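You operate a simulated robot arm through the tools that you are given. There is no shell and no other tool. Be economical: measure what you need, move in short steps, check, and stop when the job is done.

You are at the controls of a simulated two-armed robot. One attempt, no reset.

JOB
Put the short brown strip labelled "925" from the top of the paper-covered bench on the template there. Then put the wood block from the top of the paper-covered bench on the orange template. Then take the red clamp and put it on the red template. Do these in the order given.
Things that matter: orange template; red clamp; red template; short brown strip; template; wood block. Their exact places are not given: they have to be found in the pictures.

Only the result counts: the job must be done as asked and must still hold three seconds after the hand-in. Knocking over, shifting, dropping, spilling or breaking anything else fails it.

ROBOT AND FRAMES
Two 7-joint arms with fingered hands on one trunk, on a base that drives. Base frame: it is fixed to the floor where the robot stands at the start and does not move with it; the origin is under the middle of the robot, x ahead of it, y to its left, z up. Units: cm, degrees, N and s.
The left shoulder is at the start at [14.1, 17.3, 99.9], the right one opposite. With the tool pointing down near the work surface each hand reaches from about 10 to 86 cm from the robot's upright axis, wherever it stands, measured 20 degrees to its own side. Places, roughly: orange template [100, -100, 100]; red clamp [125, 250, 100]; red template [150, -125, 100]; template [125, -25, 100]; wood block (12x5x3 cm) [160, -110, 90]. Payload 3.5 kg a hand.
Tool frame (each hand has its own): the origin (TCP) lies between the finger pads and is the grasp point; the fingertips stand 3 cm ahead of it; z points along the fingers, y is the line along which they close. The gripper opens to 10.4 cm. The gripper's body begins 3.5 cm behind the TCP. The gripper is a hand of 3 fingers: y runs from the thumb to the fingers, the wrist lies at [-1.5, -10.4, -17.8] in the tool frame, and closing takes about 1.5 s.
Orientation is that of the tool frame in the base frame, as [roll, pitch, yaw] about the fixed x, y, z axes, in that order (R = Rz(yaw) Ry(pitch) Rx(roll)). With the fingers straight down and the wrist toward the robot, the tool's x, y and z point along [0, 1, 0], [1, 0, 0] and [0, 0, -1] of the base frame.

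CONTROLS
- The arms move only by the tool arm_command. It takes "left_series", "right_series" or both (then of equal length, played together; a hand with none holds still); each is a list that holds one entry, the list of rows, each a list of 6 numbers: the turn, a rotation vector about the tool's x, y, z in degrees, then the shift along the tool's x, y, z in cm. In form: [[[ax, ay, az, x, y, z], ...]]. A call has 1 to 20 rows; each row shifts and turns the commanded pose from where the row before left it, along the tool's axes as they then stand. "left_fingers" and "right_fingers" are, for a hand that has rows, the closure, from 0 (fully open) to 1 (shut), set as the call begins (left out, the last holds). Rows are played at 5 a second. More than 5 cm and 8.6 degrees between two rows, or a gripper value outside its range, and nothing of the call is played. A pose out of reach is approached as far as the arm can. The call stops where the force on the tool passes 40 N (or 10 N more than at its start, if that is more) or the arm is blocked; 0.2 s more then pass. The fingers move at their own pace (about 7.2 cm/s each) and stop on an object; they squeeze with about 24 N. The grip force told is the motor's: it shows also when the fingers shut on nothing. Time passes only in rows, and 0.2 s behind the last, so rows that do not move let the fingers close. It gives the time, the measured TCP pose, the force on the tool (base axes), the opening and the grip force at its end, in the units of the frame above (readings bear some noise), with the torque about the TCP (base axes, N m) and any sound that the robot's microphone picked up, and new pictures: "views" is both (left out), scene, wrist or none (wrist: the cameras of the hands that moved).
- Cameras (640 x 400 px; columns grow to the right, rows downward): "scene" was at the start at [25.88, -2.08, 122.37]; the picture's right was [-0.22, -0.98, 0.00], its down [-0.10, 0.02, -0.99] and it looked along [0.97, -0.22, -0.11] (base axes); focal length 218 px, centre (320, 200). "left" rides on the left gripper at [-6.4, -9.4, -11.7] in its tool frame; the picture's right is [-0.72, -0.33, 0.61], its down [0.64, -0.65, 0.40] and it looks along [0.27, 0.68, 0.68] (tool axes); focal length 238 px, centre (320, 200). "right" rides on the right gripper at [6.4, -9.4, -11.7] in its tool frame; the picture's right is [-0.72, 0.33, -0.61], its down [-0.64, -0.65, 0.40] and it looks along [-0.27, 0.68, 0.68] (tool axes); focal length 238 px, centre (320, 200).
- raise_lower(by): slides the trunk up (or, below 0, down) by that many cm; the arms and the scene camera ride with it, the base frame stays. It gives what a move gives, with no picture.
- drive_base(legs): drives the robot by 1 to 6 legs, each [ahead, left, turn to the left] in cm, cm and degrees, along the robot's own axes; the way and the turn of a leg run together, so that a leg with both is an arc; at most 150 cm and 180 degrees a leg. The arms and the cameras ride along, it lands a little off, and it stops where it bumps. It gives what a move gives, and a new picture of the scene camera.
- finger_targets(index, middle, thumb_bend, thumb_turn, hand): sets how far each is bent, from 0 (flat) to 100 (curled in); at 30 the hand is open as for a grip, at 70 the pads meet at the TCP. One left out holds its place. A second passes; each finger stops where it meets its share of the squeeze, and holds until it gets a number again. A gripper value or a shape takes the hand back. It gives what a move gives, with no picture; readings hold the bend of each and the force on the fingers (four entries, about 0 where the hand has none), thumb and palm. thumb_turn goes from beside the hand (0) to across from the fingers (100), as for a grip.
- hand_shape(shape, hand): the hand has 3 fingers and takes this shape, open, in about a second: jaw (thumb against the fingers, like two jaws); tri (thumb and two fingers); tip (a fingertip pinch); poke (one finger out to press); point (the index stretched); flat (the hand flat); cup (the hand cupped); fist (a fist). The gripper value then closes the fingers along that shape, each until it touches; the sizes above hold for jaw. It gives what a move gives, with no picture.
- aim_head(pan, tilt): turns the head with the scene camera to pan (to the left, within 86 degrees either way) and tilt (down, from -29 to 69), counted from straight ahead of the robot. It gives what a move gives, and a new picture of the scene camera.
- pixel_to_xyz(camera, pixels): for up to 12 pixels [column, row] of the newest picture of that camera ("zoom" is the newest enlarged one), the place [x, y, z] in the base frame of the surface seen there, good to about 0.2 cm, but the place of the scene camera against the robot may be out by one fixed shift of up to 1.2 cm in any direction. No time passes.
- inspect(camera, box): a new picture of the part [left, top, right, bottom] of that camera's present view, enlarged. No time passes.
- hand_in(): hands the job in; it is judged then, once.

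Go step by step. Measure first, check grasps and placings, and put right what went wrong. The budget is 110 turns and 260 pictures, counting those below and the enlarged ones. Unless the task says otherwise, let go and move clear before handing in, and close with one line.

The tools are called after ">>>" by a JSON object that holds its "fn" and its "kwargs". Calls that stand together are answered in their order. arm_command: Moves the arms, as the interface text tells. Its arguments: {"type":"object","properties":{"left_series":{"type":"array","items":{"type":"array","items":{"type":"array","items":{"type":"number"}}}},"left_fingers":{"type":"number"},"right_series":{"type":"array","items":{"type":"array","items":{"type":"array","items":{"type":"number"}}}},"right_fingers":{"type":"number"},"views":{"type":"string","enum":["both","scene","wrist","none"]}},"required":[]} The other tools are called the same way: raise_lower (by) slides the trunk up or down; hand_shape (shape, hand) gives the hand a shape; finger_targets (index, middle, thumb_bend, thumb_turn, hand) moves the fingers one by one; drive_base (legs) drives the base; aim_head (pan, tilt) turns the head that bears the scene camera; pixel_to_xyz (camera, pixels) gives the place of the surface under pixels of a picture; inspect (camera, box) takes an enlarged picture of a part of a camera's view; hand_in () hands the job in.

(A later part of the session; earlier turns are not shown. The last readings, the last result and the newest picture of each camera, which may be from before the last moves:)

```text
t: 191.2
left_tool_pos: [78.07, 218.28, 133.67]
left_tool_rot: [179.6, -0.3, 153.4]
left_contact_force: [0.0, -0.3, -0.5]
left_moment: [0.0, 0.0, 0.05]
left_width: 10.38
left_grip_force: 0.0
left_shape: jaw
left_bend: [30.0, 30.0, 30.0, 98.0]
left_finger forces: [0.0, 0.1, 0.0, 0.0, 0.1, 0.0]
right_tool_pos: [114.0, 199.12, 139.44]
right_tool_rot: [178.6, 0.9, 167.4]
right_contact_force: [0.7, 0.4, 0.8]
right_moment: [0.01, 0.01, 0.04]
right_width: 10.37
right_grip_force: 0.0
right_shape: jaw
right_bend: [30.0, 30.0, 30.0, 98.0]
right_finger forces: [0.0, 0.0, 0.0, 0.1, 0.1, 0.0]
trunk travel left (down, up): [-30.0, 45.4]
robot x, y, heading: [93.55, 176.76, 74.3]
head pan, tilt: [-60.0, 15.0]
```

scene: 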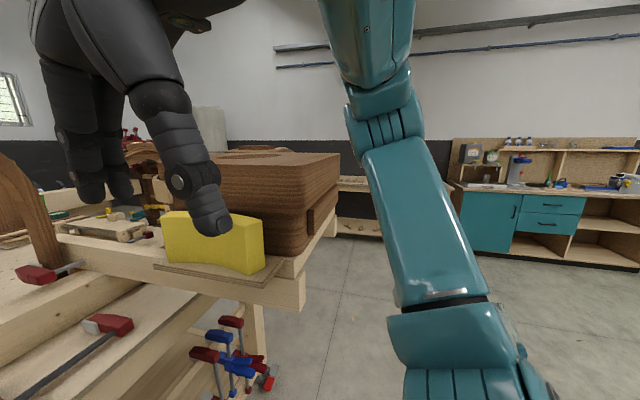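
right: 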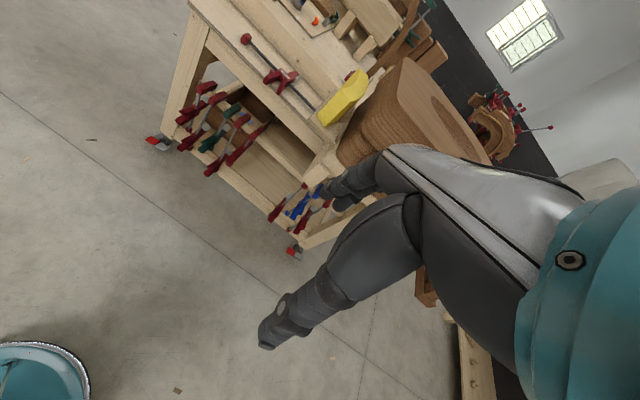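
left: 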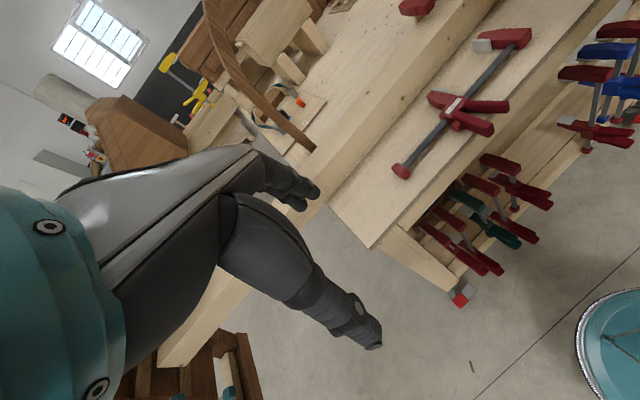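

Right arm is clear now. Turn another 15° right and go 7 cm forward.

>>> {"fn": "drive_base", "kwargs": {"legs": [[0, 0, -14], [7, 0, 0]]}}

>>> {"fn": "aim_head", "kwargs": {"pan": 25, "tilt": 35}}

```text
t: 193.1
left_tool_pos: [92.07, 226.83, 133.81]
left_tool_rot: [179.8, -0.3, 139.2]
left_contact_force: [-0.7, -0.2, 0.1]
left_moment: [-0.03, 0.01, 0.01]
left_width: 10.38
left_grip_force: 0.1
left_shape: jaw
left_bend: [30.0, 30.0, 30.0, 98.0]
left_finger forces: [0.0, 0.0, 0.0, 0.1, 0.0, 0.0]
right_tool_pos: [122.35, 199.55, 139.45]
right_tool_rot: [178.7, 0.9, 153.1]
right_contact_force: [0.3, -0.6, -0.3]
right_moment: [0.01, 0.04, 0.02]
right_width: 10.4
right_grip_force: 0.1
right_shape: jaw
right_bend: [30.0, 30.0, 30.0, 98.0]
right_finger forces: [0.1, 0.1, 0.0, 0.1, 0.0, 0.1]
trunk travel left (down, up): [-30.0, 45.4]
robot x, y, heading: [96.91, 182.73, 60.3]
head pan, tilt: [-60.0, 15.0]
```

scene: 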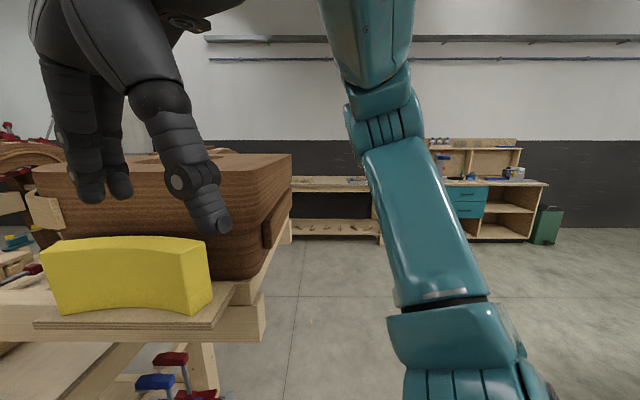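

```text
t: 194.7
left_tool_pos: [92.04, 226.68, 133.88]
left_tool_rot: [179.7, -0.2, 139.1]
left_contact_force: [-0.2, -1.0, 0.5]
left_moment: [0.0, -0.02, -0.04]
left_width: 10.37
left_grip_force: 0.1
left_shape: jaw
left_bend: [30.0, 30.0, 30.0, 98.0]
left_finger forces: [0.1, 0.0, 0.1, 0.0, 0.0, 0.0]
right_tool_pos: [122.24, 199.45, 139.46]
right_tool_rot: [178.6, 0.9, 153.2]
right_contact_force: [-0.1, 0.2, -0.3]
right_moment: [0.01, 0.01, -0.02]
right_width: 10.37
right_grip_force: 0.1
right_shape: jaw
right_bend: [30.0, 30.0, 30.0, 98.0]
right_finger forces: [0.1, 0.0, 0.1, 0.0, 0.0, 0.0]
trunk travel left (down, up): [-30.0, 45.4]
robot x, y, heading: [96.81, 182.75, 60.2]
head pan, tilt: [25.0, 35.0]
```

scene: 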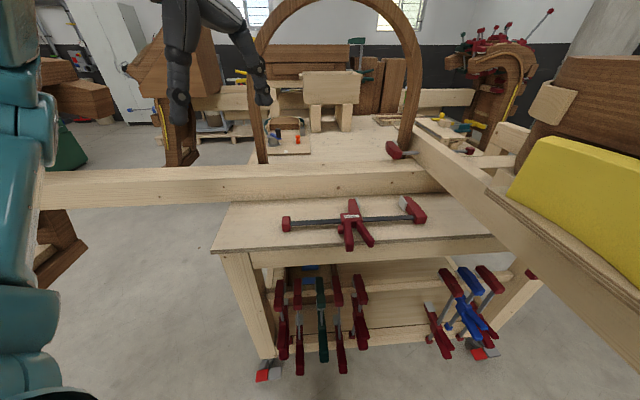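

Rotate the left hand to yaw 180 and travel right over the clamp at height.

>>> {"fn": "arm_command", "kwargs": {"left_series": [[[0, 0, -8.2, 0, 0, 0], [0, 0, -8.2, 0, 0, 0], [0, 0, -8.2, 0, 0, 0], [0, 0, -8.2, 0, 0, 0], [0, 0, -8, 0, 0, 0], [0, 0, 0, -4.5, 1.5, 0], [0, 0, 0, -4.5, 1.5, 0], [0, 0, 0, -4.5, 1.5, 1], [0, 0, 0, -4.5, 1.5, 2], [0, 0, 0, -4.5, 1.5, 2], [0, 0, 0, -4.5, 1.5, 2], [0, 0, 0, -4.5, 1.5, 2], [0, 0, 0, 0, 0, 0]]]}}

```text
refused: row 9 steps farther than a row can; nothing moved
```

>>> {"fn": "arm_command", "kwargs": {"left_series": [[[0, 0, -8.2, 0, 0, 0], [0, 0, -8.2, 0, 0, 0], [0, 0, -8.2, 0, 0, 0], [0, 0, -8.2, 0, 0, 0], [0, 0, -8, 0, 0, 0], [0, 0, 0, -4, 1.3, 0], [0, 0, 0, -4, 1.3, 0], [0, 0, 0, -4, 1.3, 1], [0, 0, 0, -4, 1.3, 2], [0, 0, 0, -4, 1.3, 2], [0, 0, 0, -4, 1.3, 2], [0, 0, 0, -4, 1.3, 2], [0, 0, 0, -3.5, 1.3, 2], [0, 0, 0, 0, 0, 0]]]}}

```text
t: 197.7
left_tool_pos: [123.59, 236.95, 122.95]
left_tool_rot: [179.7, 0.1, 179.9]
left_contact_force: [0.5, -0.5, 0.0]
left_moment: [0.02, -0.08, -0.02]
left_width: 10.41
left_grip_force: 0.0
left_shape: jaw
left_bend: [30.0, 30.0, 30.0, 98.0]
left_finger forces: [0.0, 0.0, 0.0, 0.0, 0.0, 0.0]
right_tool_pos: [122.17, 199.51, 139.4]
right_tool_rot: [178.6, 1.0, 153.2]
right_contact_force: [-0.9, 0.0, 0.0]
right_moment: [0.0, 0.02, 0.02]
right_width: 10.38
right_grip_force: 0.1
right_shape: jaw
right_bend: [30.0, 30.0, 30.0, 98.0]
right_finger forces: [0.0, 0.1, 0.1, 0.0, 0.1, 0.1]
trunk travel left (down, up): [-30.0, 45.4]
robot x, y, heading: [96.9, 183.01, 60.5]
head pan, tilt: [25.0, 35.0]
```

scene: 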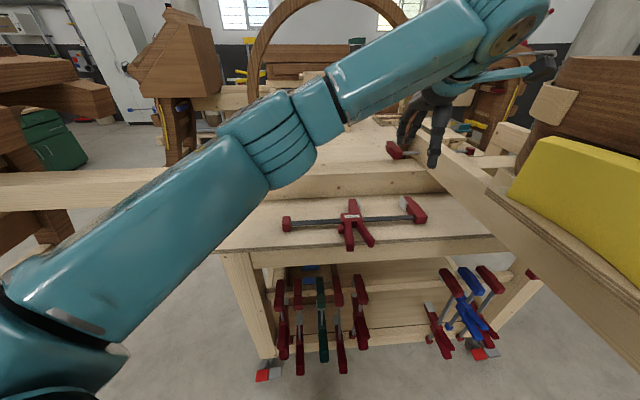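
left: 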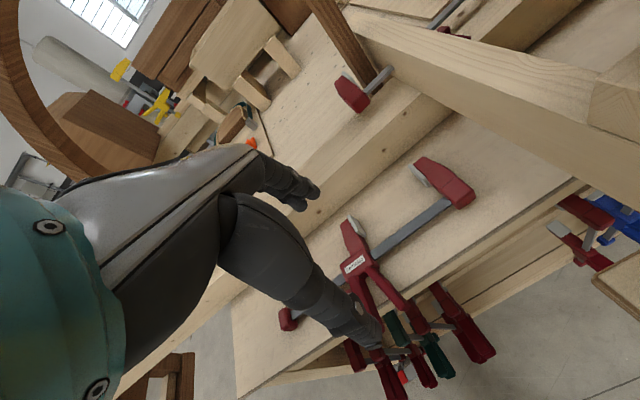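

Measure the clamp from the wrist camera.

>>> {"fn": "pixel_to_xyz", "kwargs": {"camera": "left", "pixels": [[385, 248], [410, 229], [435, 210], [356, 265], [350, 232], [430, 170], [455, 192], [395, 298], [450, 240], [415, 255], [350, 180], [370, 160]]}}

>>> {"fn": "inspect", "kwargs": {"camera": "left", "box": [260, 130, 520, 350]}}

```text
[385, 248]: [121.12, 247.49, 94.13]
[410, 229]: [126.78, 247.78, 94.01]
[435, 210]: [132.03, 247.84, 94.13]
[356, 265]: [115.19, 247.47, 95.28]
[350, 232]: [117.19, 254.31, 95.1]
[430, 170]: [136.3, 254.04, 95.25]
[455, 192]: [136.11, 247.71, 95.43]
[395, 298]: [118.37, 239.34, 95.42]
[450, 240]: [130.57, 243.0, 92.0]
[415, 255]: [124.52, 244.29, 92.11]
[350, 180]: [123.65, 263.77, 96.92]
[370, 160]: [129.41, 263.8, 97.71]
```

```text
1.82 times, centred on (390, 240) of left
```

zoom: 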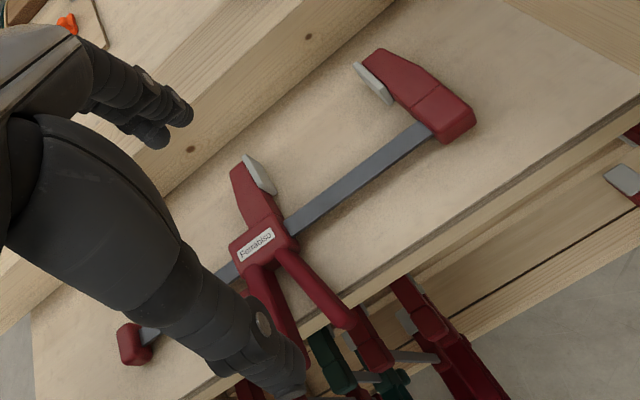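

Bar top z 94.05 at y≈247.6; surface 92.0. Move to (124,247.6) and descend to z≈99 first.

>>> {"fn": "arm_command", "kwargs": {"left_series": [[[0, 0, 0, -0.4, 3.5, 3], [0, 0, 0, 0, 3.5, 3], [0, 0, 0, 0, 3.6, 3], [0, 0, 0, 0, 0, 4.5], [0, 0, 0, 0, 0, 4.5], [0, 0, 0, 0, 0, 4], [0, 0, 0, 0, 0, 2], [0, 0, 0, 0, 0, 0]]]}}

```text
t: 199.5
left_tool_pos: [124.15, 247.62, 98.95]
left_tool_rot: [179.7, 0.1, 180.0]
left_contact_force: [0.5, -0.1, -0.3]
left_moment: [-0.01, 0.01, -0.01]
left_width: 10.39
left_grip_force: 0.1
left_shape: jaw
left_bend: [30.0, 30.0, 30.0, 98.0]
left_finger forces: [0.0, 0.0, 0.0, 0.0, 0.1, 0.0]
right_tool_pos: [122.26, 199.41, 139.41]
right_tool_rot: [178.5, 1.0, 153.2]
right_contact_force: [-0.4, 0.0, 0.3]
right_moment: [0.01, -0.02, -0.02]
right_width: 10.38
right_grip_force: 0.1
right_shape: jaw
right_bend: [30.0, 30.0, 30.0, 98.0]
right_finger forces: [0.0, 0.0, 0.0, 0.0, 0.0, 0.0]
trunk travel left (down, up): [-30.0, 45.4]
robot x, y, heading: [96.77, 182.5, 60.2]
head pan, tilt: [25.0, 35.0]
```

scene: 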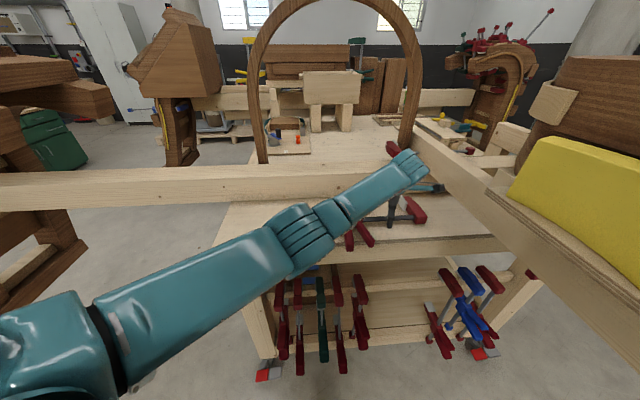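
left: 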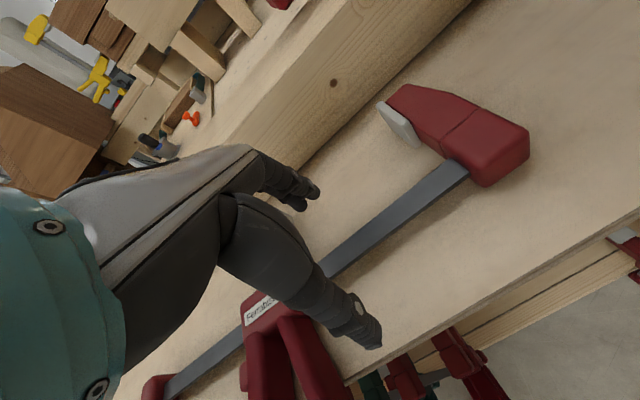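

Aligned. Descend the last 3.6 cm.

>>> {"fn": "arm_command", "kwargs": {"left_series": [[[0, 0, 0, 0, 0.2, 2], [0, 0, 0, 0, 0, 1], [0, 0, 0, 0, 0, 0.6], [0, 0, 0, 0, 0, 0]]], "views": "wrist"}}

>>> {"fn": "inspect", "kwargs": {"camera": "left", "box": [230, 150, 480, 380]}}

```text
t: 200.5
left_tool_pos: [124.05, 248.0, 95.33]
left_tool_rot: [179.7, 0.1, 180.0]
left_contact_force: [-0.6, 0.6, -0.2]
left_moment: [-0.01, 0.01, -0.01]
left_width: 10.4
left_grip_force: 0.1
left_shape: jaw
left_bend: [30.0, 30.0, 30.0, 98.0]
left_finger forces: [0.0, 0.0, 0.1, 0.0, 0.0, 0.0]
right_tool_pos: [122.28, 199.4, 139.49]
right_tool_rot: [178.6, 0.9, 153.2]
right_contact_force: [-0.1, 0.0, 0.2]
right_moment: [0.02, -0.02, 0.02]
right_width: 10.37
right_grip_force: 0.1
right_shape: jaw
right_bend: [30.0, 30.0, 30.0, 98.0]
right_finger forces: [0.0, 0.0, 0.0, 0.0, 0.0, 0.0]
trunk travel left (down, up): [-30.0, 45.4]
robot x, y, heading: [96.99, 182.56, 60.4]
head pan, tilt: [25.0, 35.0]
```

left: 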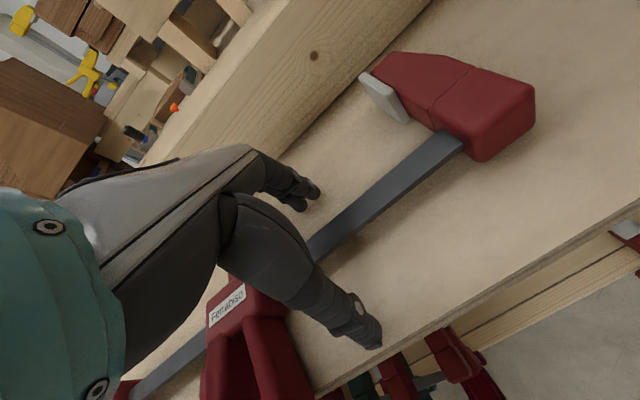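

```text
1.74 times, centred on (355, 265) of left
```

zoom: 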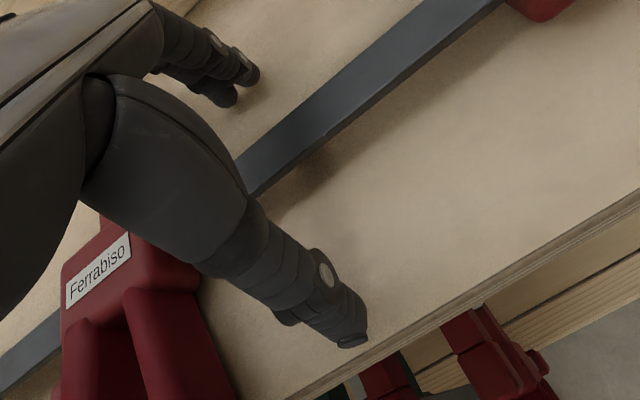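

Close on the bar.

>>> {"fn": "arm_command", "kwargs": {"left_series": [[[0, 0, 0, 0, 0, 0], [0, 0, 0, 0, 0, 0], [0, 0, 0, 0, 0, 0], [0, 0, 0, 0, 0, 0], [0, 0, 0, 0, 0, 0], [0, 0, 0, 0, 0, 0], [0, 0, 0, 0, 0, 0], [0, 0, 0, 0, 0, 0], [0, 0, 0, 0, 0, 0], [0, 0, 0, 0, 0, 0]]], "left_fingers": 1, "views": "wrist"}}

```text
t: 202.7
left_tool_pos: [124.13, 248.0, 95.31]
left_tool_rot: [179.7, 0.0, 179.9]
left_contact_force: [-1.0, 0.3, -4.4]
left_moment: [-0.04, 0.01, 0.03]
left_width: 1.28
left_grip_force: 24.1
left_shape: jaw
left_bend: [73.0, 63.0, 75.0, 100.0]
left_finger forces: [12.8, 4.6, 0.0, 0.0, 18.3, 0.1]
right_tool_pos: [122.27, 199.54, 139.37]
right_tool_rot: [178.8, 0.9, 153.2]
right_contact_force: [0.2, 0.1, 0.0]
right_moment: [0.02, 0.01, 0.02]
right_width: 10.38
right_grip_force: 0.0
right_shape: jaw
right_bend: [30.0, 30.0, 30.0, 98.0]
right_finger forces: [0.0, 0.0, 0.1, 0.0, 0.0, 0.0]
trunk travel left (down, up): [-30.0, 45.4]
robot x, y, heading: [96.98, 182.72, 60.5]
head pan, tilt: [25.0, 35.0]
```

left: 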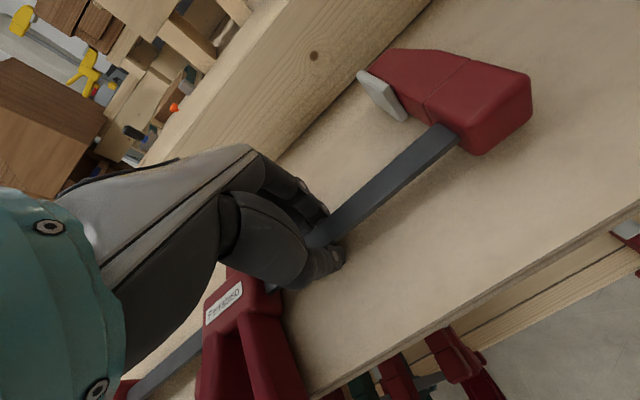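

Gripped. Lift slowly 4 cm and check for tilt.

>>> {"fn": "arm_command", "kwargs": {"left_series": [[[0, 0, 0, 0, 0, -0.5], [0, 0, 0, 0, 0, -1], [0, 0, 0, 0, 0, -1.5], [0, 0, 0, 0, 0, -1.5], [0, 0, 0, 0, 0, 0], [0, 0, 0, 0, 0, 0]]]}}

```text
t: 204.1
left_tool_pos: [124.01, 248.1, 99.87]
left_tool_rot: [179.8, 0.0, -180.0]
left_contact_force: [-0.6, 0.1, -4.8]
left_moment: [-0.05, -0.05, 0.02]
left_width: 1.38
left_grip_force: 23.9
left_shape: jaw
left_bend: [74.0, 63.0, 76.0, 100.0]
left_finger forces: [11.8, 6.6, 0.1, 0.1, 16.8, 0.1]
right_tool_pos: [122.33, 199.45, 139.4]
right_tool_rot: [178.7, 0.9, 153.2]
right_contact_force: [-0.2, 0.4, -0.3]
right_moment: [0.01, 0.01, 0.01]
right_width: 10.38
right_grip_force: 0.0
right_shape: jaw
right_bend: [30.0, 30.0, 30.0, 98.0]
right_finger forces: [0.0, 0.1, 0.0, 0.0, 0.0, 0.1]
trunk travel left (down, up): [-30.0, 45.4]
robot x, y, heading: [96.77, 182.97, 60.2]
head pan, tilt: [25.0, 35.0]
```

scene: 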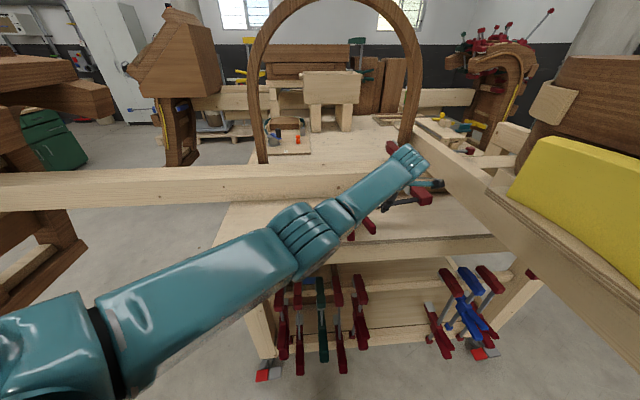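
left: 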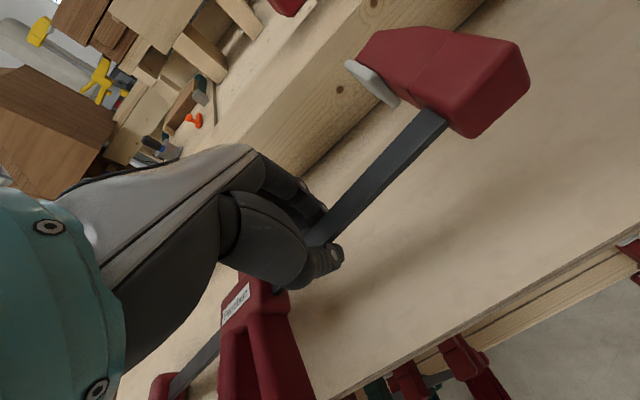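

>>> {"fn": "pixel_to_xyz", "kwargs": {"camera": "left", "pixels": [[430, 125], [340, 215], [450, 50], [480, 100], [200, 365], [165, 388], [240, 300], [250, 370]]}}

```text
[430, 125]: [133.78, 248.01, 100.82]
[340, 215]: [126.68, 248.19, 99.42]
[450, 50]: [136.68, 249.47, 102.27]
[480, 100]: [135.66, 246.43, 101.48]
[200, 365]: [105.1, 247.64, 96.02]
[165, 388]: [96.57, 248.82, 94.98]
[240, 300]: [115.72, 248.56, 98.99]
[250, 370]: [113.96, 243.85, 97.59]
```

The clamp tilts ~9.5° (left end low). See if it is stable: wait while lifting a bit more.

>>> {"fn": "arm_command", "kwargs": {"left_series": [[[0, 0, 0, 0, 0, -1.5], [0, 0, 0, 0, 0, -1.5], [0, 0, 0, 0, 0, -1.5], [0, 0, 0, 0, 0, 0], [0, 0, 0, 0, 0, 0], [0, 0, 0, 0, 0, 0], [0, 0, 0, 0, 0, 0], [0, 0, 0, 0, 0, 0]]], "views": "wrist"}}

>>> {"fn": "pixel_to_xyz", "kwargs": {"camera": "left", "pixels": [[430, 125], [340, 215], [200, 365], [240, 300]]}}

```text
t: 205.9
left_tool_pos: [124.06, 248.07, 104.06]
left_tool_rot: [179.7, 0.0, 180.0]
left_contact_force: [0.6, -0.2, -3.7]
left_moment: [-0.08, -0.04, 0.0]
left_width: 1.35
left_grip_force: 23.4
left_shape: jaw
left_bend: [74.0, 63.0, 76.0, 100.0]
left_finger forces: [11.0, 5.6, 0.0, 0.0, 16.3, 0.1]
right_tool_pos: [122.23, 199.36, 139.3]
right_tool_rot: [178.7, 0.9, 153.1]
right_contact_force: [-0.7, 0.2, 0.3]
right_moment: [0.0, -0.02, -0.01]
right_width: 10.39
right_grip_force: 0.0
right_shape: jaw
right_bend: [30.0, 30.0, 30.0, 98.0]
right_finger forces: [0.0, 0.0, 0.0, 0.1, 0.1, 0.1]
trunk travel left (down, up): [-30.0, 45.4]
robot x, y, heading: [96.54, 182.59, 60.3]
head pan, tilt: [25.0, 35.0]
```

left: 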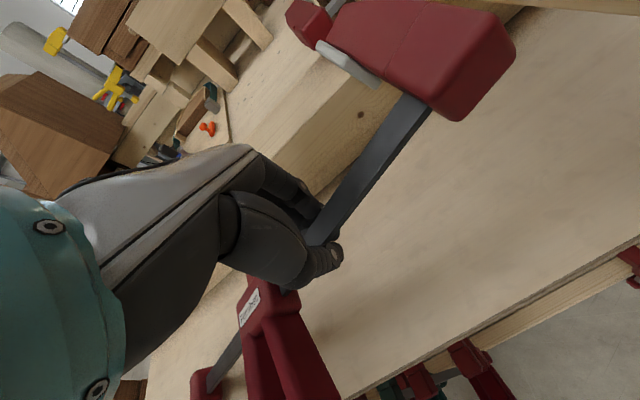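

```text
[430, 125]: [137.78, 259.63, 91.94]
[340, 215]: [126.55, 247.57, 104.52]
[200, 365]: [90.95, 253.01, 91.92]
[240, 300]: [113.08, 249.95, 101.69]
```

It keeps rotating; the balance point is slightly left of my grip. Set it back down gently and regrip further left.

>>> {"fn": "arm_command", "kwargs": {"left_series": [[[0, 0, 0, 0, 0, 2], [0, 0, 0, 0, 0, 2], [0, 0, 0, 0, 0, 1.5], [0, 0, 0, 0, 0, 1.2], [0, 0, 0, 0, 0, 0.8], [0, 0, 0, 0, 0, 0.6], [0, 0, 0, 0, 0, 0.5], [0, 0, 0, 0, 0, 0]]], "views": "wrist"}}

```text
t: 207.7
left_tool_pos: [124.08, 248.12, 95.69]
left_tool_rot: [179.7, 0.1, -180.0]
left_contact_force: [0.5, -0.2, -3.4]
left_moment: [-0.11, -0.02, 0.0]
left_width: 1.3
left_grip_force: 23.8
left_shape: jaw
left_bend: [74.0, 73.0, 77.0, 100.0]
left_finger forces: [15.3, 2.1, 0.0, 0.1, 15.0, 0.1]
right_tool_pos: [122.16, 199.49, 139.26]
right_tool_rot: [178.7, 0.9, 153.1]
right_contact_force: [0.3, 0.3, -0.2]
right_moment: [0.01, 0.01, 0.0]
right_width: 10.4
right_grip_force: 0.0
right_shape: jaw
right_bend: [30.0, 30.0, 30.0, 98.0]
right_finger forces: [0.1, 0.0, 0.1, 0.1, 0.0, 0.0]
trunk travel left (down, up): [-30.0, 45.4]
robot x, y, heading: [96.65, 182.58, 60.3]
head pan, tilt: [25.0, 35.0]
```

left: 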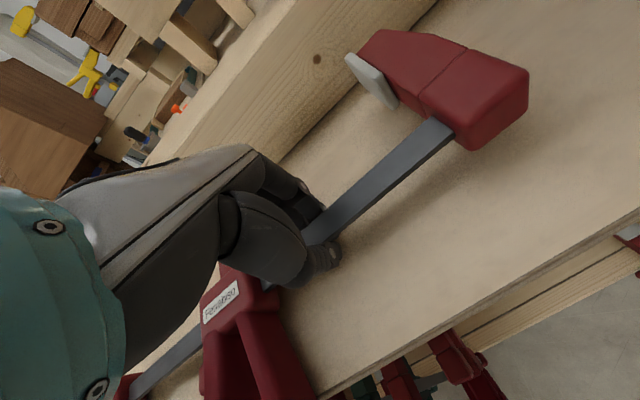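

Nearly flat again. Release and re-measure.

>>> {"fn": "arm_command", "kwargs": {"left_series": [[[0, 0, 0, 0, 0, 0], [0, 0, 0, 0, 0, 0], [0, 0, 0, 0, 0, 0], [0, 0, 0, 0, 0, 0], [0, 0, 0, 0, 0, 0], [0, 0, 0, 0, 0, 0], [0, 0, 0, 0, 0, 0], [0, 0, 0, 0, 0, -2], [0, 0, 0, 0, 0, -3], [0, 0, 0, 0, -3, -4], [0, 0, 0, 0, -3, -4], [0, 0, 0, 0, -3, -4], [0, 0, 0, 0, 0, 0]]], "left_fingers": 0, "views": "wrist"}}

>>> {"fn": "inspect", "kwargs": {"camera": "left", "box": [280, 130, 500, 330]}}

```text
t: 210.5
left_tool_pos: [123.96, 238.9, 112.39]
left_tool_rot: [179.7, 0.0, 180.0]
left_contact_force: [-0.2, -0.1, 1.3]
left_moment: [-0.01, -0.01, 0.04]
left_width: 10.36
left_grip_force: 0.0
left_shape: jaw
left_bend: [30.0, 30.0, 30.0, 98.0]
left_finger forces: [0.1, 0.0, 0.1, 0.0, 0.0, 0.0]
right_tool_pos: [122.31, 199.54, 139.39]
right_tool_rot: [178.7, 1.0, 153.1]
right_contact_force: [-0.4, 0.0, 0.3]
right_moment: [-0.01, -0.01, 0.0]
right_width: 10.38
right_grip_force: 0.0
right_shape: jaw
right_bend: [30.0, 30.0, 30.0, 98.0]
right_finger forces: [0.0, 0.0, 0.0, 0.1, 0.0, 0.1]
trunk travel left (down, up): [-30.0, 45.4]
robot x, y, heading: [96.78, 182.35, 60.6]
head pan, tilt: [25.0, 35.0]
```

left: 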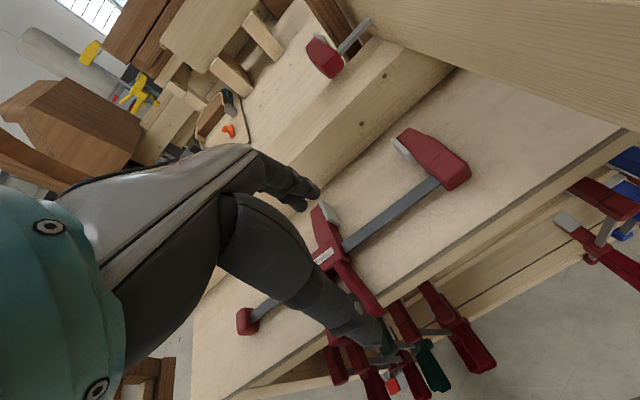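

```text
2.00 times, centred on (390, 230) of left
```

zoom: 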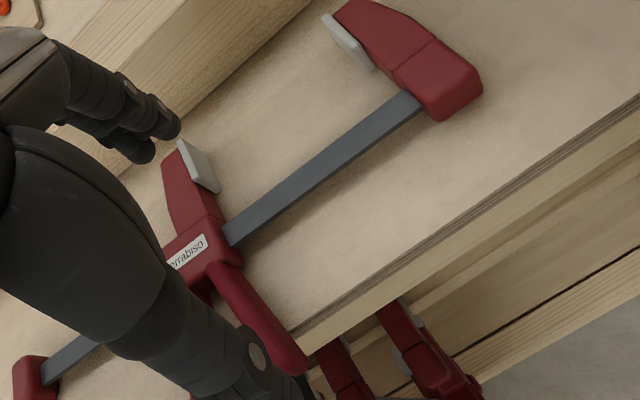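

>>> {"fn": "pixel_to_xyz", "kwargs": {"camera": "zoom", "pixels": [[215, 180], [230, 230], [238, 265], [300, 355], [320, 170], [400, 108], [310, 175], [330, 185], [460, 90], [190, 170], [180, 255], [310, 190]]}}

```text
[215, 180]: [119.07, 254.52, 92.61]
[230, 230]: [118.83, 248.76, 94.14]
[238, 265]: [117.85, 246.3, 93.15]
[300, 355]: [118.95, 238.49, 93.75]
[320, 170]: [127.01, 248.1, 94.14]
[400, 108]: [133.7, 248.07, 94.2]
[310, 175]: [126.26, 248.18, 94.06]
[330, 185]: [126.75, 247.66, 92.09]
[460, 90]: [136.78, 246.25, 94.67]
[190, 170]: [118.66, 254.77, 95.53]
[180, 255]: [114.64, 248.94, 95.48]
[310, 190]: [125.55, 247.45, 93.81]
```

Body's right edge is at x≈118.7–119.2. Regrip at x≈122.2, y 248.1, a touch deeper.

>>> {"fn": "arm_command", "kwargs": {"left_series": [[[0, 0, 0, 0.8, 3, 3], [0, 0, 0, 0.9, 3, 3], [0, 0, 0, 0, 3.2, 3], [0, 0, 0, 0, 0, 4], [0, 0, 0, 0, 0, 2.5], [0, 0, 0, 0, 0, 1.2], [0, 0, 0, 0, 0, 0.5], [0, 0, 0, 0, 0, 0]]], "views": "wrist"}}

>>> {"fn": "arm_command", "kwargs": {"left_series": [[[0, 0, 0, 0, 0, 0], [0, 0, 0, 0, 0, 0], [0, 0, 0, 0, 0, 0], [0, 0, 0, 0, 0, 0], [0, 0, 0, 0, 0, 0], [0, 0, 0, 0, 0, 0], [0, 0, 0, 0, 0, 0], [0, 0, 0, 0, 0, 0], [0, 0, 0, 0, 0, 0], [0, 0, 0, 0, 0, 0]]], "left_fingers": 1, "views": "wrist"}}

```text
t: 212.3
left_tool_pos: [122.18, 248.48, 95.57]
left_tool_rot: [179.8, 0.1, 179.9]
left_contact_force: [-0.4, 0.1, 0.2]
left_moment: [-0.04, -0.03, 0.03]
left_width: 10.37
left_grip_force: 0.1
left_shape: jaw
left_bend: [30.0, 30.0, 30.0, 98.0]
left_finger forces: [0.1, 0.0, 0.1, 0.0, 0.0, 0.0]
right_tool_pos: [122.38, 199.38, 139.41]
right_tool_rot: [178.5, 0.9, 153.2]
right_contact_force: [-0.7, 0.3, -0.3]
right_moment: [0.0, -0.02, 0.0]
right_width: 10.35
right_grip_force: 0.1
right_shape: jaw
right_bend: [30.0, 30.0, 30.0, 98.0]
right_finger forces: [0.0, 0.1, 0.1, 0.0, 0.1, 0.0]
trunk travel left (down, up): [-30.0, 45.4]
robot x, y, heading: [96.67, 182.77, 60.2]
head pan, tilt: [25.0, 35.0]
```

left: 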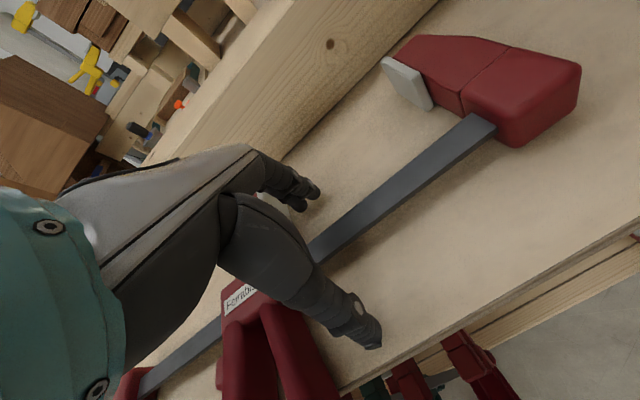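

```text
t: 214.5
left_tool_pos: [122.28, 248.45, 95.48]
left_tool_rot: [179.7, 0.1, -180.0]
left_contact_force: [-0.2, 0.3, -5.4]
left_moment: [-0.04, -0.05, 0.04]
left_width: 1.43
left_grip_force: 23.9
left_shape: jaw
left_bend: [73.0, 62.0, 75.0, 100.0]
left_finger forces: [12.3, 6.5, 0.0, 0.0, 18.0, 0.1]
right_tool_pos: [122.33, 199.54, 139.43]
right_tool_rot: [178.7, 0.8, 153.2]
right_contact_force: [0.3, 0.2, 0.7]
right_moment: [0.0, 0.02, 0.0]
right_width: 10.38
right_grip_force: 0.0
right_shape: jaw
right_bend: [30.0, 30.0, 30.0, 98.0]
right_finger forces: [0.0, 0.1, 0.0, 0.0, 0.1, 0.0]
trunk travel left (down, up): [-30.0, 45.4]
robot x, y, heading: [96.69, 182.77, 60.5]
head pan, tilt: [25.0, 35.0]
```

left: 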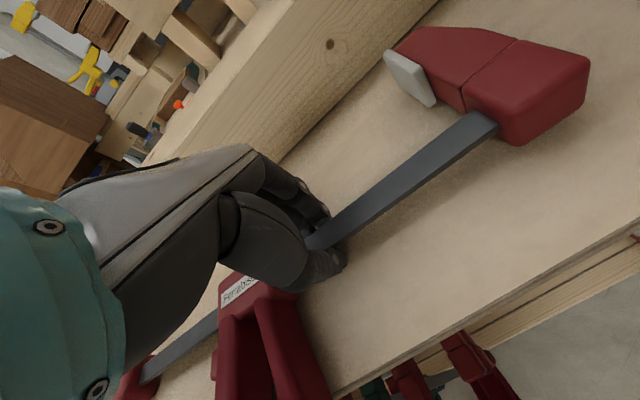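

Lift 4.5 cm and watch the tilt.

>>> {"fn": "arm_command", "kwargs": {"left_series": [[[0, 0, 0, 0, 0, -1], [0, 0, 0, 0, 0, -1.5], [0, 0, 0, 0, 0, -2], [0, 0, 0, 0, 0, 0], [0, 0, 0, 0, 0, 0], [0, 0, 0, 0, 0, 0], [0, 0, 0, 0, 0, 0]]], "views": "wrist"}}

>>> {"fn": "pixel_to_xyz", "kwargs": {"camera": "left", "pixels": [[350, 210], [450, 120], [480, 80], [205, 335], [190, 355], [240, 300]]}}

```text
t: 216.1
left_tool_pos: [122.3, 248.47, 100.0]
left_tool_rot: [179.8, 0.0, -180.0]
left_contact_force: [0.4, 0.4, -5.4]
left_moment: [-0.11, -0.06, 0.02]
left_width: 1.31
left_grip_force: 24.2
left_shape: jaw
left_bend: [74.0, 73.0, 76.0, 100.0]
left_finger forces: [12.7, 2.7, 0.0, 0.0, 16.1, 0.1]
right_tool_pos: [122.23, 199.49, 139.38]
right_tool_rot: [178.6, 1.0, 153.2]
right_contact_force: [-0.3, -0.5, -0.1]
right_moment: [0.01, -0.02, -0.06]
right_width: 10.37
right_grip_force: 0.1
right_shape: jaw
right_bend: [30.0, 30.0, 30.0, 98.0]
right_finger forces: [0.0, 0.0, 0.1, 0.0, 0.1, 0.0]
trunk travel left (down, up): [-30.0, 45.4]
robot x, y, heading: [96.7, 182.41, 60.3]
head pan, tilt: [25.0, 35.0]
```

left: 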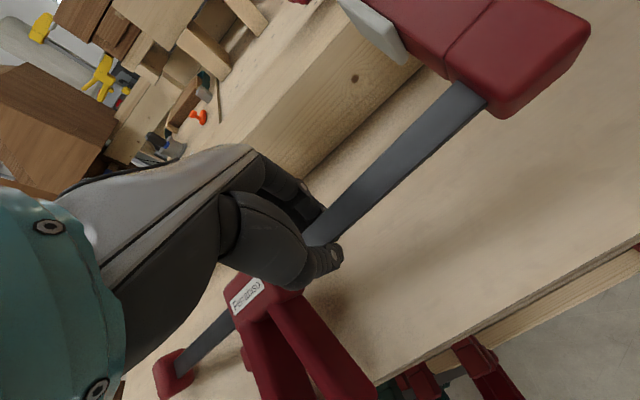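

```text
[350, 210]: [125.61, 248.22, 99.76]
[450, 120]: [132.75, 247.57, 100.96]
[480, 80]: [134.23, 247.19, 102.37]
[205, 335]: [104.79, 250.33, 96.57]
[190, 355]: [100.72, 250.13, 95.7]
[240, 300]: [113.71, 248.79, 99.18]
```

It still pivots in the pinch. A better hold is the solid movable jaw (x≈115.5–119, y 250–255), closing along x. Set the clamp down and release.

>>> {"fn": "arm_command", "kwargs": {"left_series": [[[0, 0, 0, 0, 0, 2], [0, 0, 0, 0, 0, 1.2], [0, 0, 0, 0, 0, 0.8], [0, 0, 0, 0, 0, 0.4], [0, 0, 0, 0, 0, 0], [0, 0, 0, 0, 0, 0]]], "views": "none"}}

>>> {"fn": "arm_command", "kwargs": {"left_series": [[[0, 0, 0, 0, 0, 0], [0, 0, 0, 0, 0, 0], [0, 0, 0, 0, 0, 0], [0, 0, 0, 0, 0, 0], [0, 0, 0, 0, 0, 0], [0, 0, 0, 0, 0, 0], [0, 0, 0, 0, 0, 0], [0, 0, 0, 0, 0, -2], [0, 0, 0, 0, 0, -3], [0, 0, 0, 0, -3, -4], [0, 0, 0, 0, -3, -4], [0, 0, 0, 0, -2, -4], [0, 0, 0, 0, 0, 0]]], "left_fingers": 0, "views": "wrist"}}

>>> {"fn": "inspect", "kwargs": {"camera": "left", "box": [260, 130, 480, 330]}}

```text
t: 217.5
left_tool_pos: [122.36, 248.34, 95.57]
left_tool_rot: [179.7, 0.0, -179.9]
left_contact_force: [0.3, 0.3, -4.1]
left_moment: [-0.1, 0.02, 0.05]
left_width: 1.37
left_grip_force: 24.2
left_shape: jaw
left_bend: [74.0, 73.0, 78.0, 100.0]
left_finger forces: [16.7, 1.8, 0.1, 0.0, 13.8, 0.0]
right_tool_pos: [122.32, 199.47, 139.48]
right_tool_rot: [178.8, 0.8, 153.2]
right_contact_force: [-0.6, 0.5, 0.6]
right_moment: [0.03, -0.01, -0.01]
right_width: 10.38
right_grip_force: 0.3
right_shape: jaw
right_bend: [30.0, 30.0, 30.0, 98.0]
right_finger forces: [0.0, 0.0, 0.1, 0.0, 0.0, 0.0]
trunk travel left (down, up): [-30.0, 45.4]
robot x, y, heading: [96.73, 183.08, 60.6]
head pan, tilt: [25.0, 35.0]
```

```text
t: 220.3
left_tool_pos: [122.42, 240.11, 112.74]
left_tool_rot: [179.7, 0.1, -180.0]
left_contact_force: [0.6, 0.6, 0.9]
left_moment: [-0.02, -0.01, 0.02]
left_width: 10.39
left_grip_force: 0.0
left_shape: jaw
left_bend: [30.0, 30.0, 30.0, 98.0]
left_finger forces: [0.1, 0.0, 0.0, 0.0, 0.0, 0.0]
right_tool_pos: [122.28, 199.46, 139.38]
right_tool_rot: [178.6, 0.8, 153.2]
right_contact_force: [0.8, 0.0, 0.5]
right_moment: [0.0, 0.04, 0.01]
right_width: 10.39
right_grip_force: 0.1
right_shape: jaw
right_bend: [30.0, 30.0, 30.0, 98.0]
right_finger forces: [0.1, 0.0, 0.0, 0.0, 0.0, 0.0]
trunk travel left (down, up): [-30.0, 45.4]
robot x, y, heading: [96.73, 182.5, 60.5]
head pan, tilt: [25.0, 35.0]
```

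left: 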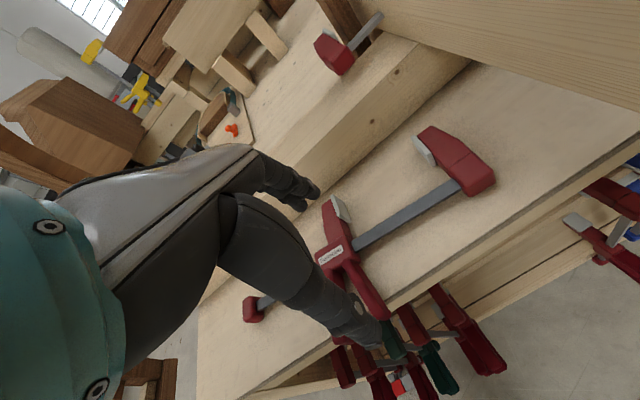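

```text
2.00 times, centred on (370, 230) of left
```

zoom: 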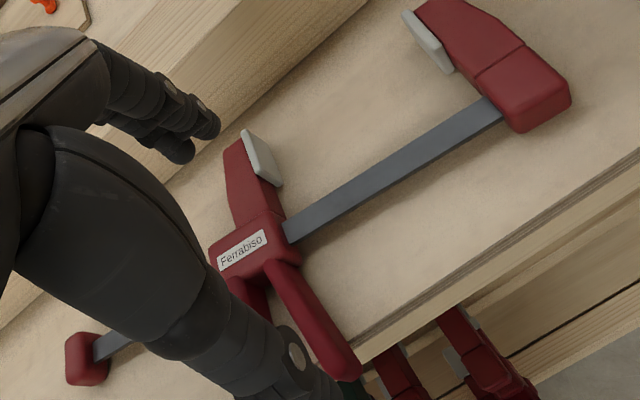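

>>> {"fn": "pixel_to_xyz", "kwargs": {"camera": "zoom", "pixels": [[228, 152], [240, 142], [232, 190], [240, 222], [262, 185], [278, 180], [268, 205], [256, 140], [320, 212], [470, 118], [282, 222], [253, 165]]}}

```text
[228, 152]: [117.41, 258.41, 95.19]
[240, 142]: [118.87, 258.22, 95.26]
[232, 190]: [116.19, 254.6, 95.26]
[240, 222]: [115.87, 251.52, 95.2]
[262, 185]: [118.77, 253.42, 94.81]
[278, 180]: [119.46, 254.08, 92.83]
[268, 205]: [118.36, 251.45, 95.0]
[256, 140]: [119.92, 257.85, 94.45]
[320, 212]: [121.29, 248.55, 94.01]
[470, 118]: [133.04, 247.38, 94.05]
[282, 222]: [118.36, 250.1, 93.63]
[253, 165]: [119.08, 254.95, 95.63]
```

Jaw measured: x≈116–119.3 at y 253–255, extending to y≈258.5. Rotate the hand to yaw ≈84 (closing along the bar) and move over it.

>>> {"fn": "arm_command", "kwargs": {"left_series": [[[0, 0, 8, 0, 0, -1], [0, 0, 8, 0, 0, -1], [0, 0, 8, 0, 0, -1], [0, 0, 8, 0, 0, -1], [0, 0, 8, 0, 0, 0], [0, 0, 8, 0, 0, 0], [0, 0, 8, 0, 0, 0], [0, 0, 8, 0, 0, 0], [0, 0, 8, 0, 0, 0], [0, 0, 8, 0, 0, 0], [0, 0, 8, 0, 0, 0], [0, 0, 8, 0, 0, 0], [0, 0, 0, 3.2, -1.5, 0], [0, 0, 0, 3.2, -1.5, 0], [0, 0, 0, 3.2, -1.6, 0], [0, 0, 0, 3.1, -1.5, 0], [0, 0, 0, 0, 0, 0]]]}}

```text
t: 223.9
left_tool_pos: [115.27, 248.37, 115.33]
left_tool_rot: [180.0, -0.3, 83.9]
left_contact_force: [0.3, 0.6, -0.4]
left_moment: [-0.03, -0.01, -0.02]
left_width: 10.38
left_grip_force: 0.1
left_shape: jaw
left_bend: [30.0, 30.0, 30.0, 98.0]
left_finger forces: [0.0, 0.0, 0.0, 0.0, 0.0, 0.1]
left hand out of reach, approached as far as the arm can: row 14, 15, 16
right_tool_pos: [122.33, 199.35, 139.29]
right_tool_rot: [178.7, 0.9, 153.2]
right_contact_force: [1.2, -0.3, 0.0]
right_moment: [-0.01, 0.02, 0.02]
right_width: 10.39
right_grip_force: 0.0
right_shape: jaw
right_bend: [30.0, 30.0, 30.0, 98.0]
right_finger forces: [0.0, 0.0, 0.0, 0.1, 0.0, 0.1]
trunk travel left (down, up): [-30.0, 45.4]
robot x, y, heading: [96.91, 182.37, 60.2]
head pan, tilt: [25.0, 35.0]
```

scene: 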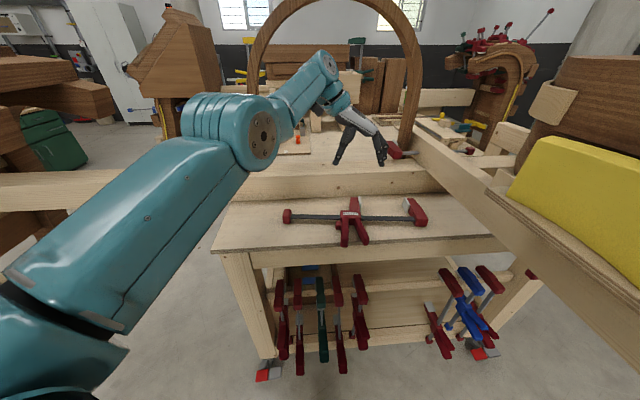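
left: 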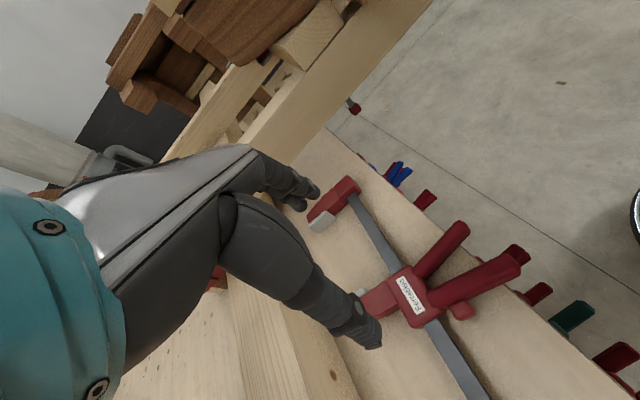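

Short by ~5 cm. Nudge the base 6 cm toward +y.

>>> {"fn": "drive_base", "kwargs": {"legs": [[5.2, 3, 0]]}}

>>> {"fn": "arm_command", "kwargs": {"left_series": [[[0, 0, 0, 0, 0, 0]]], "views": "wrist"}}

```text
t: 224.9
left_tool_pos: [115.12, 254.37, 115.21]
left_tool_rot: [-179.9, -0.3, 84.1]
left_contact_force: [0.2, 0.1, 0.2]
left_moment: [-0.02, 0.01, 0.0]
left_width: 10.4
left_grip_force: 0.1
left_shape: jaw
left_bend: [30.0, 30.0, 30.0, 98.0]
left_finger forces: [0.0, 0.0, 0.1, 0.0, 0.0, 0.0]
right_tool_pos: [122.27, 205.42, 139.52]
right_tool_rot: [178.7, 1.0, 153.1]
right_contact_force: [0.0, 0.0, 0.6]
right_moment: [-0.01, 0.01, 0.01]
right_width: 10.39
right_grip_force: 0.0
right_shape: jaw
right_bend: [30.0, 30.0, 30.0, 98.0]
right_finger forces: [0.0, 0.0, 0.0, 0.1, 0.0, 0.0]
trunk travel left (down, up): [-30.0, 45.4]
robot x, y, heading: [96.77, 188.78, 60.1]
head pan, tilt: [25.0, 35.0]
```

scene: 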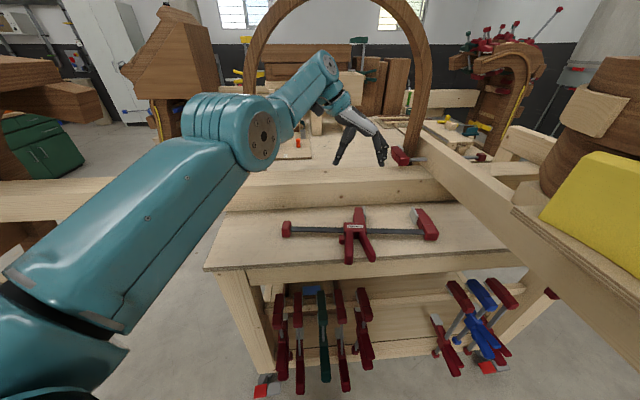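

```text
t: 225.3
left_tool_pos: [115.13, 254.24, 115.35]
left_tool_rot: [-180.0, -0.3, 84.0]
left_contact_force: [-0.5, 0.7, -0.1]
left_moment: [0.0, 0.0, 0.03]
left_width: 10.36
left_grip_force: 0.1
left_shape: jaw
left_bend: [30.0, 30.0, 30.0, 98.0]
left_finger forces: [0.0, 0.0, 0.1, 0.0, 0.0, 0.0]
right_tool_pos: [122.12, 205.2, 139.37]
right_tool_rot: [178.6, 0.9, 153.3]
right_contact_force: [0.9, 0.6, -0.4]
right_moment: [0.0, -0.02, 0.03]
right_width: 10.38
right_grip_force: 0.0
right_shape: jaw
right_bend: [30.0, 30.0, 30.0, 98.0]
right_finger forces: [0.0, 0.0, 0.0, 0.1, 0.0, 0.0]
trunk travel left (down, up): [-30.0, 45.4]
robot x, y, heading: [96.26, 188.53, 59.9]
head pan, tilt: [25.0, 35.0]
```

left: 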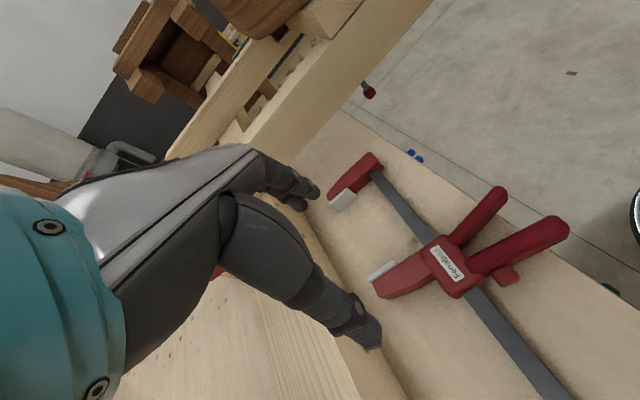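

>>> {"fn": "inspect", "kwargs": {"camera": "left", "box": [320, 140, 540, 340]}}

>>> {"fn": "pixel_to_xyz", "kwargs": {"camera": "left", "pixels": [[382, 290], [395, 285], [415, 275], [410, 258], [420, 288], [392, 263], [375, 276], [445, 262], [405, 270], [345, 245]]}}

```text
2.00 times, centred on (430, 240) of left
```

zoom: 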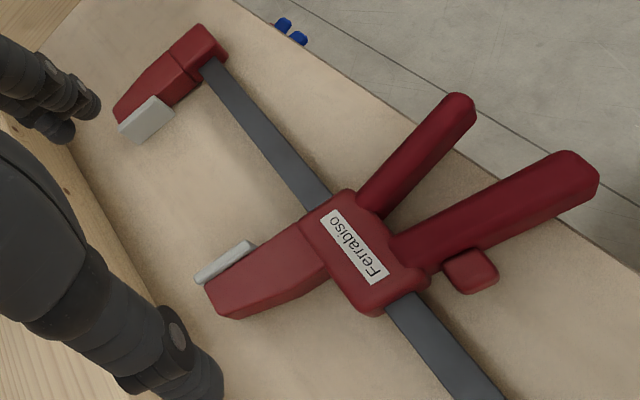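

```text
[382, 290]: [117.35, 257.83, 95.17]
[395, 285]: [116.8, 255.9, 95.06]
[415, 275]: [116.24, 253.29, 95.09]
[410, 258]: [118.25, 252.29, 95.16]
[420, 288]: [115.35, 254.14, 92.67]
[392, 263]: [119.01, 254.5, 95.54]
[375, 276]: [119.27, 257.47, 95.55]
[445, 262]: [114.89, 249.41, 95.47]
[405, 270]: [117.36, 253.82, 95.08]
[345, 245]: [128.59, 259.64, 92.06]
```

Jaw centre at y=254 is x≈117.7. Move +2.6 along closing axis and descend.

>>> {"fn": "arm_command", "kwargs": {"left_series": [[[0, 0, 0, -0.2, 2.6, 3], [0, 0, 0, 0, 0, 4.5], [0, 0, 0, 0, 0, 4.5], [0, 0, 0, 0, 0, 3], [0, 0, 0, 0, 0, 0]]]}}

```text
t: 226.5
left_tool_pos: [117.69, 253.77, 100.36]
left_tool_rot: [-180.0, -0.3, 84.0]
left_contact_force: [0.6, -0.1, 0.1]
left_moment: [-0.01, 0.01, 0.0]
left_width: 10.36
left_grip_force: 0.1
left_shape: jaw
left_bend: [30.0, 30.0, 30.0, 98.0]
left_finger forces: [0.0, 0.1, 0.0, 0.0, 0.0, 0.1]
right_tool_pos: [122.24, 205.31, 139.42]
right_tool_rot: [178.6, 0.9, 153.2]
right_contact_force: [0.1, 0.1, -0.3]
right_moment: [0.02, -0.02, -0.01]
right_width: 10.37
right_grip_force: 0.2
right_shape: jaw
right_bend: [30.0, 30.0, 30.0, 98.0]
right_finger forces: [0.0, 0.0, 0.0, 0.0, 0.1, 0.0]
trunk travel left (down, up): [-30.0, 45.4]
robot x, y, heading: [96.82, 188.59, 60.3]
head pan, tilt: [25.0, 35.0]
```

scene: 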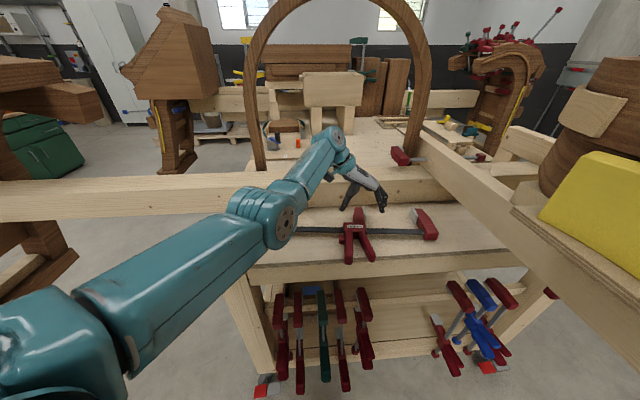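
left: 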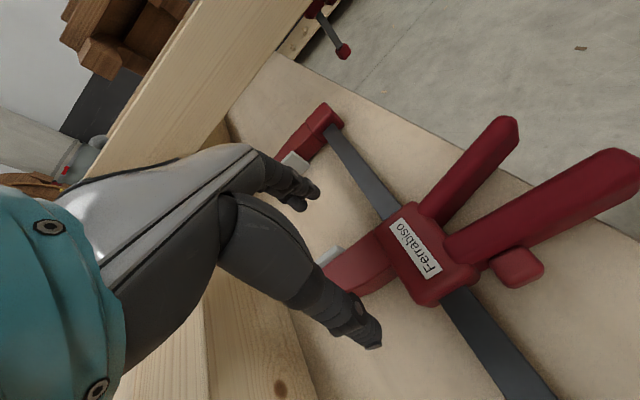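

Check the elbow's height over the bench before the last 5 cm.

>>> {"fn": "pixel_to_xyz", "kwargs": {"camera": "scene", "pixels": [[285, 225], [265, 243], [250, 215], [230, 280], [330, 150], [300, 200]]}}

```text
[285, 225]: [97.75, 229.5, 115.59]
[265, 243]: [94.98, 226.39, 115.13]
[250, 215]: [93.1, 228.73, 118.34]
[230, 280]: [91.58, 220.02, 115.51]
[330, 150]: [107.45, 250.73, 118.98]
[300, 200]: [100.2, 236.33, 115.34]
```

Elbow is ~20 cm above the bench; fine. Descend to z≈95.3.

>>> {"fn": "arm_command", "kwargs": {"left_series": [[[0, 0, 0, 0, 0, 2.5], [0, 0, 0, 0, 0, 1.5], [0, 0, 0, 0, 0, 1], [0, 0, 0, 0, 0, 0]]], "views": "wrist"}}

```text
t: 227.5
left_tool_pos: [117.75, 253.92, 95.19]
left_tool_rot: [179.9, -0.3, 84.0]
left_contact_force: [-0.6, 0.0, -1.9]
left_moment: [0.03, 0.02, 0.02]
left_width: 10.37
left_grip_force: 0.1
left_shape: jaw
left_bend: [30.0, 30.0, 30.0, 98.0]
left_finger forces: [0.0, 0.0, 0.0, 0.0, 0.1, 0.0]
right_tool_pos: [122.19, 205.36, 139.31]
right_tool_rot: [178.7, 0.9, 153.1]
right_contact_force: [-0.1, 0.8, 0.1]
right_moment: [0.0, 0.0, 0.0]
right_width: 10.38
right_grip_force: 0.1
right_shape: jaw
right_bend: [30.0, 30.0, 30.0, 98.0]
right_finger forces: [0.1, 0.0, 0.0, 0.0, 0.1, 0.1]
trunk travel left (down, up): [-30.0, 45.4]
robot x, y, heading: [96.51, 188.49, 60.2]
head pan, tilt: [25.0, 35.0]
```

left: 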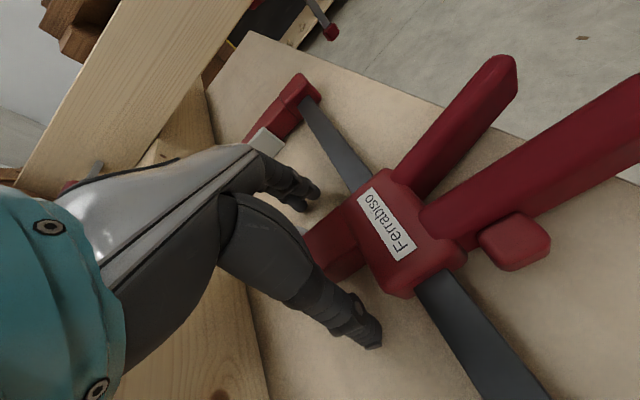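

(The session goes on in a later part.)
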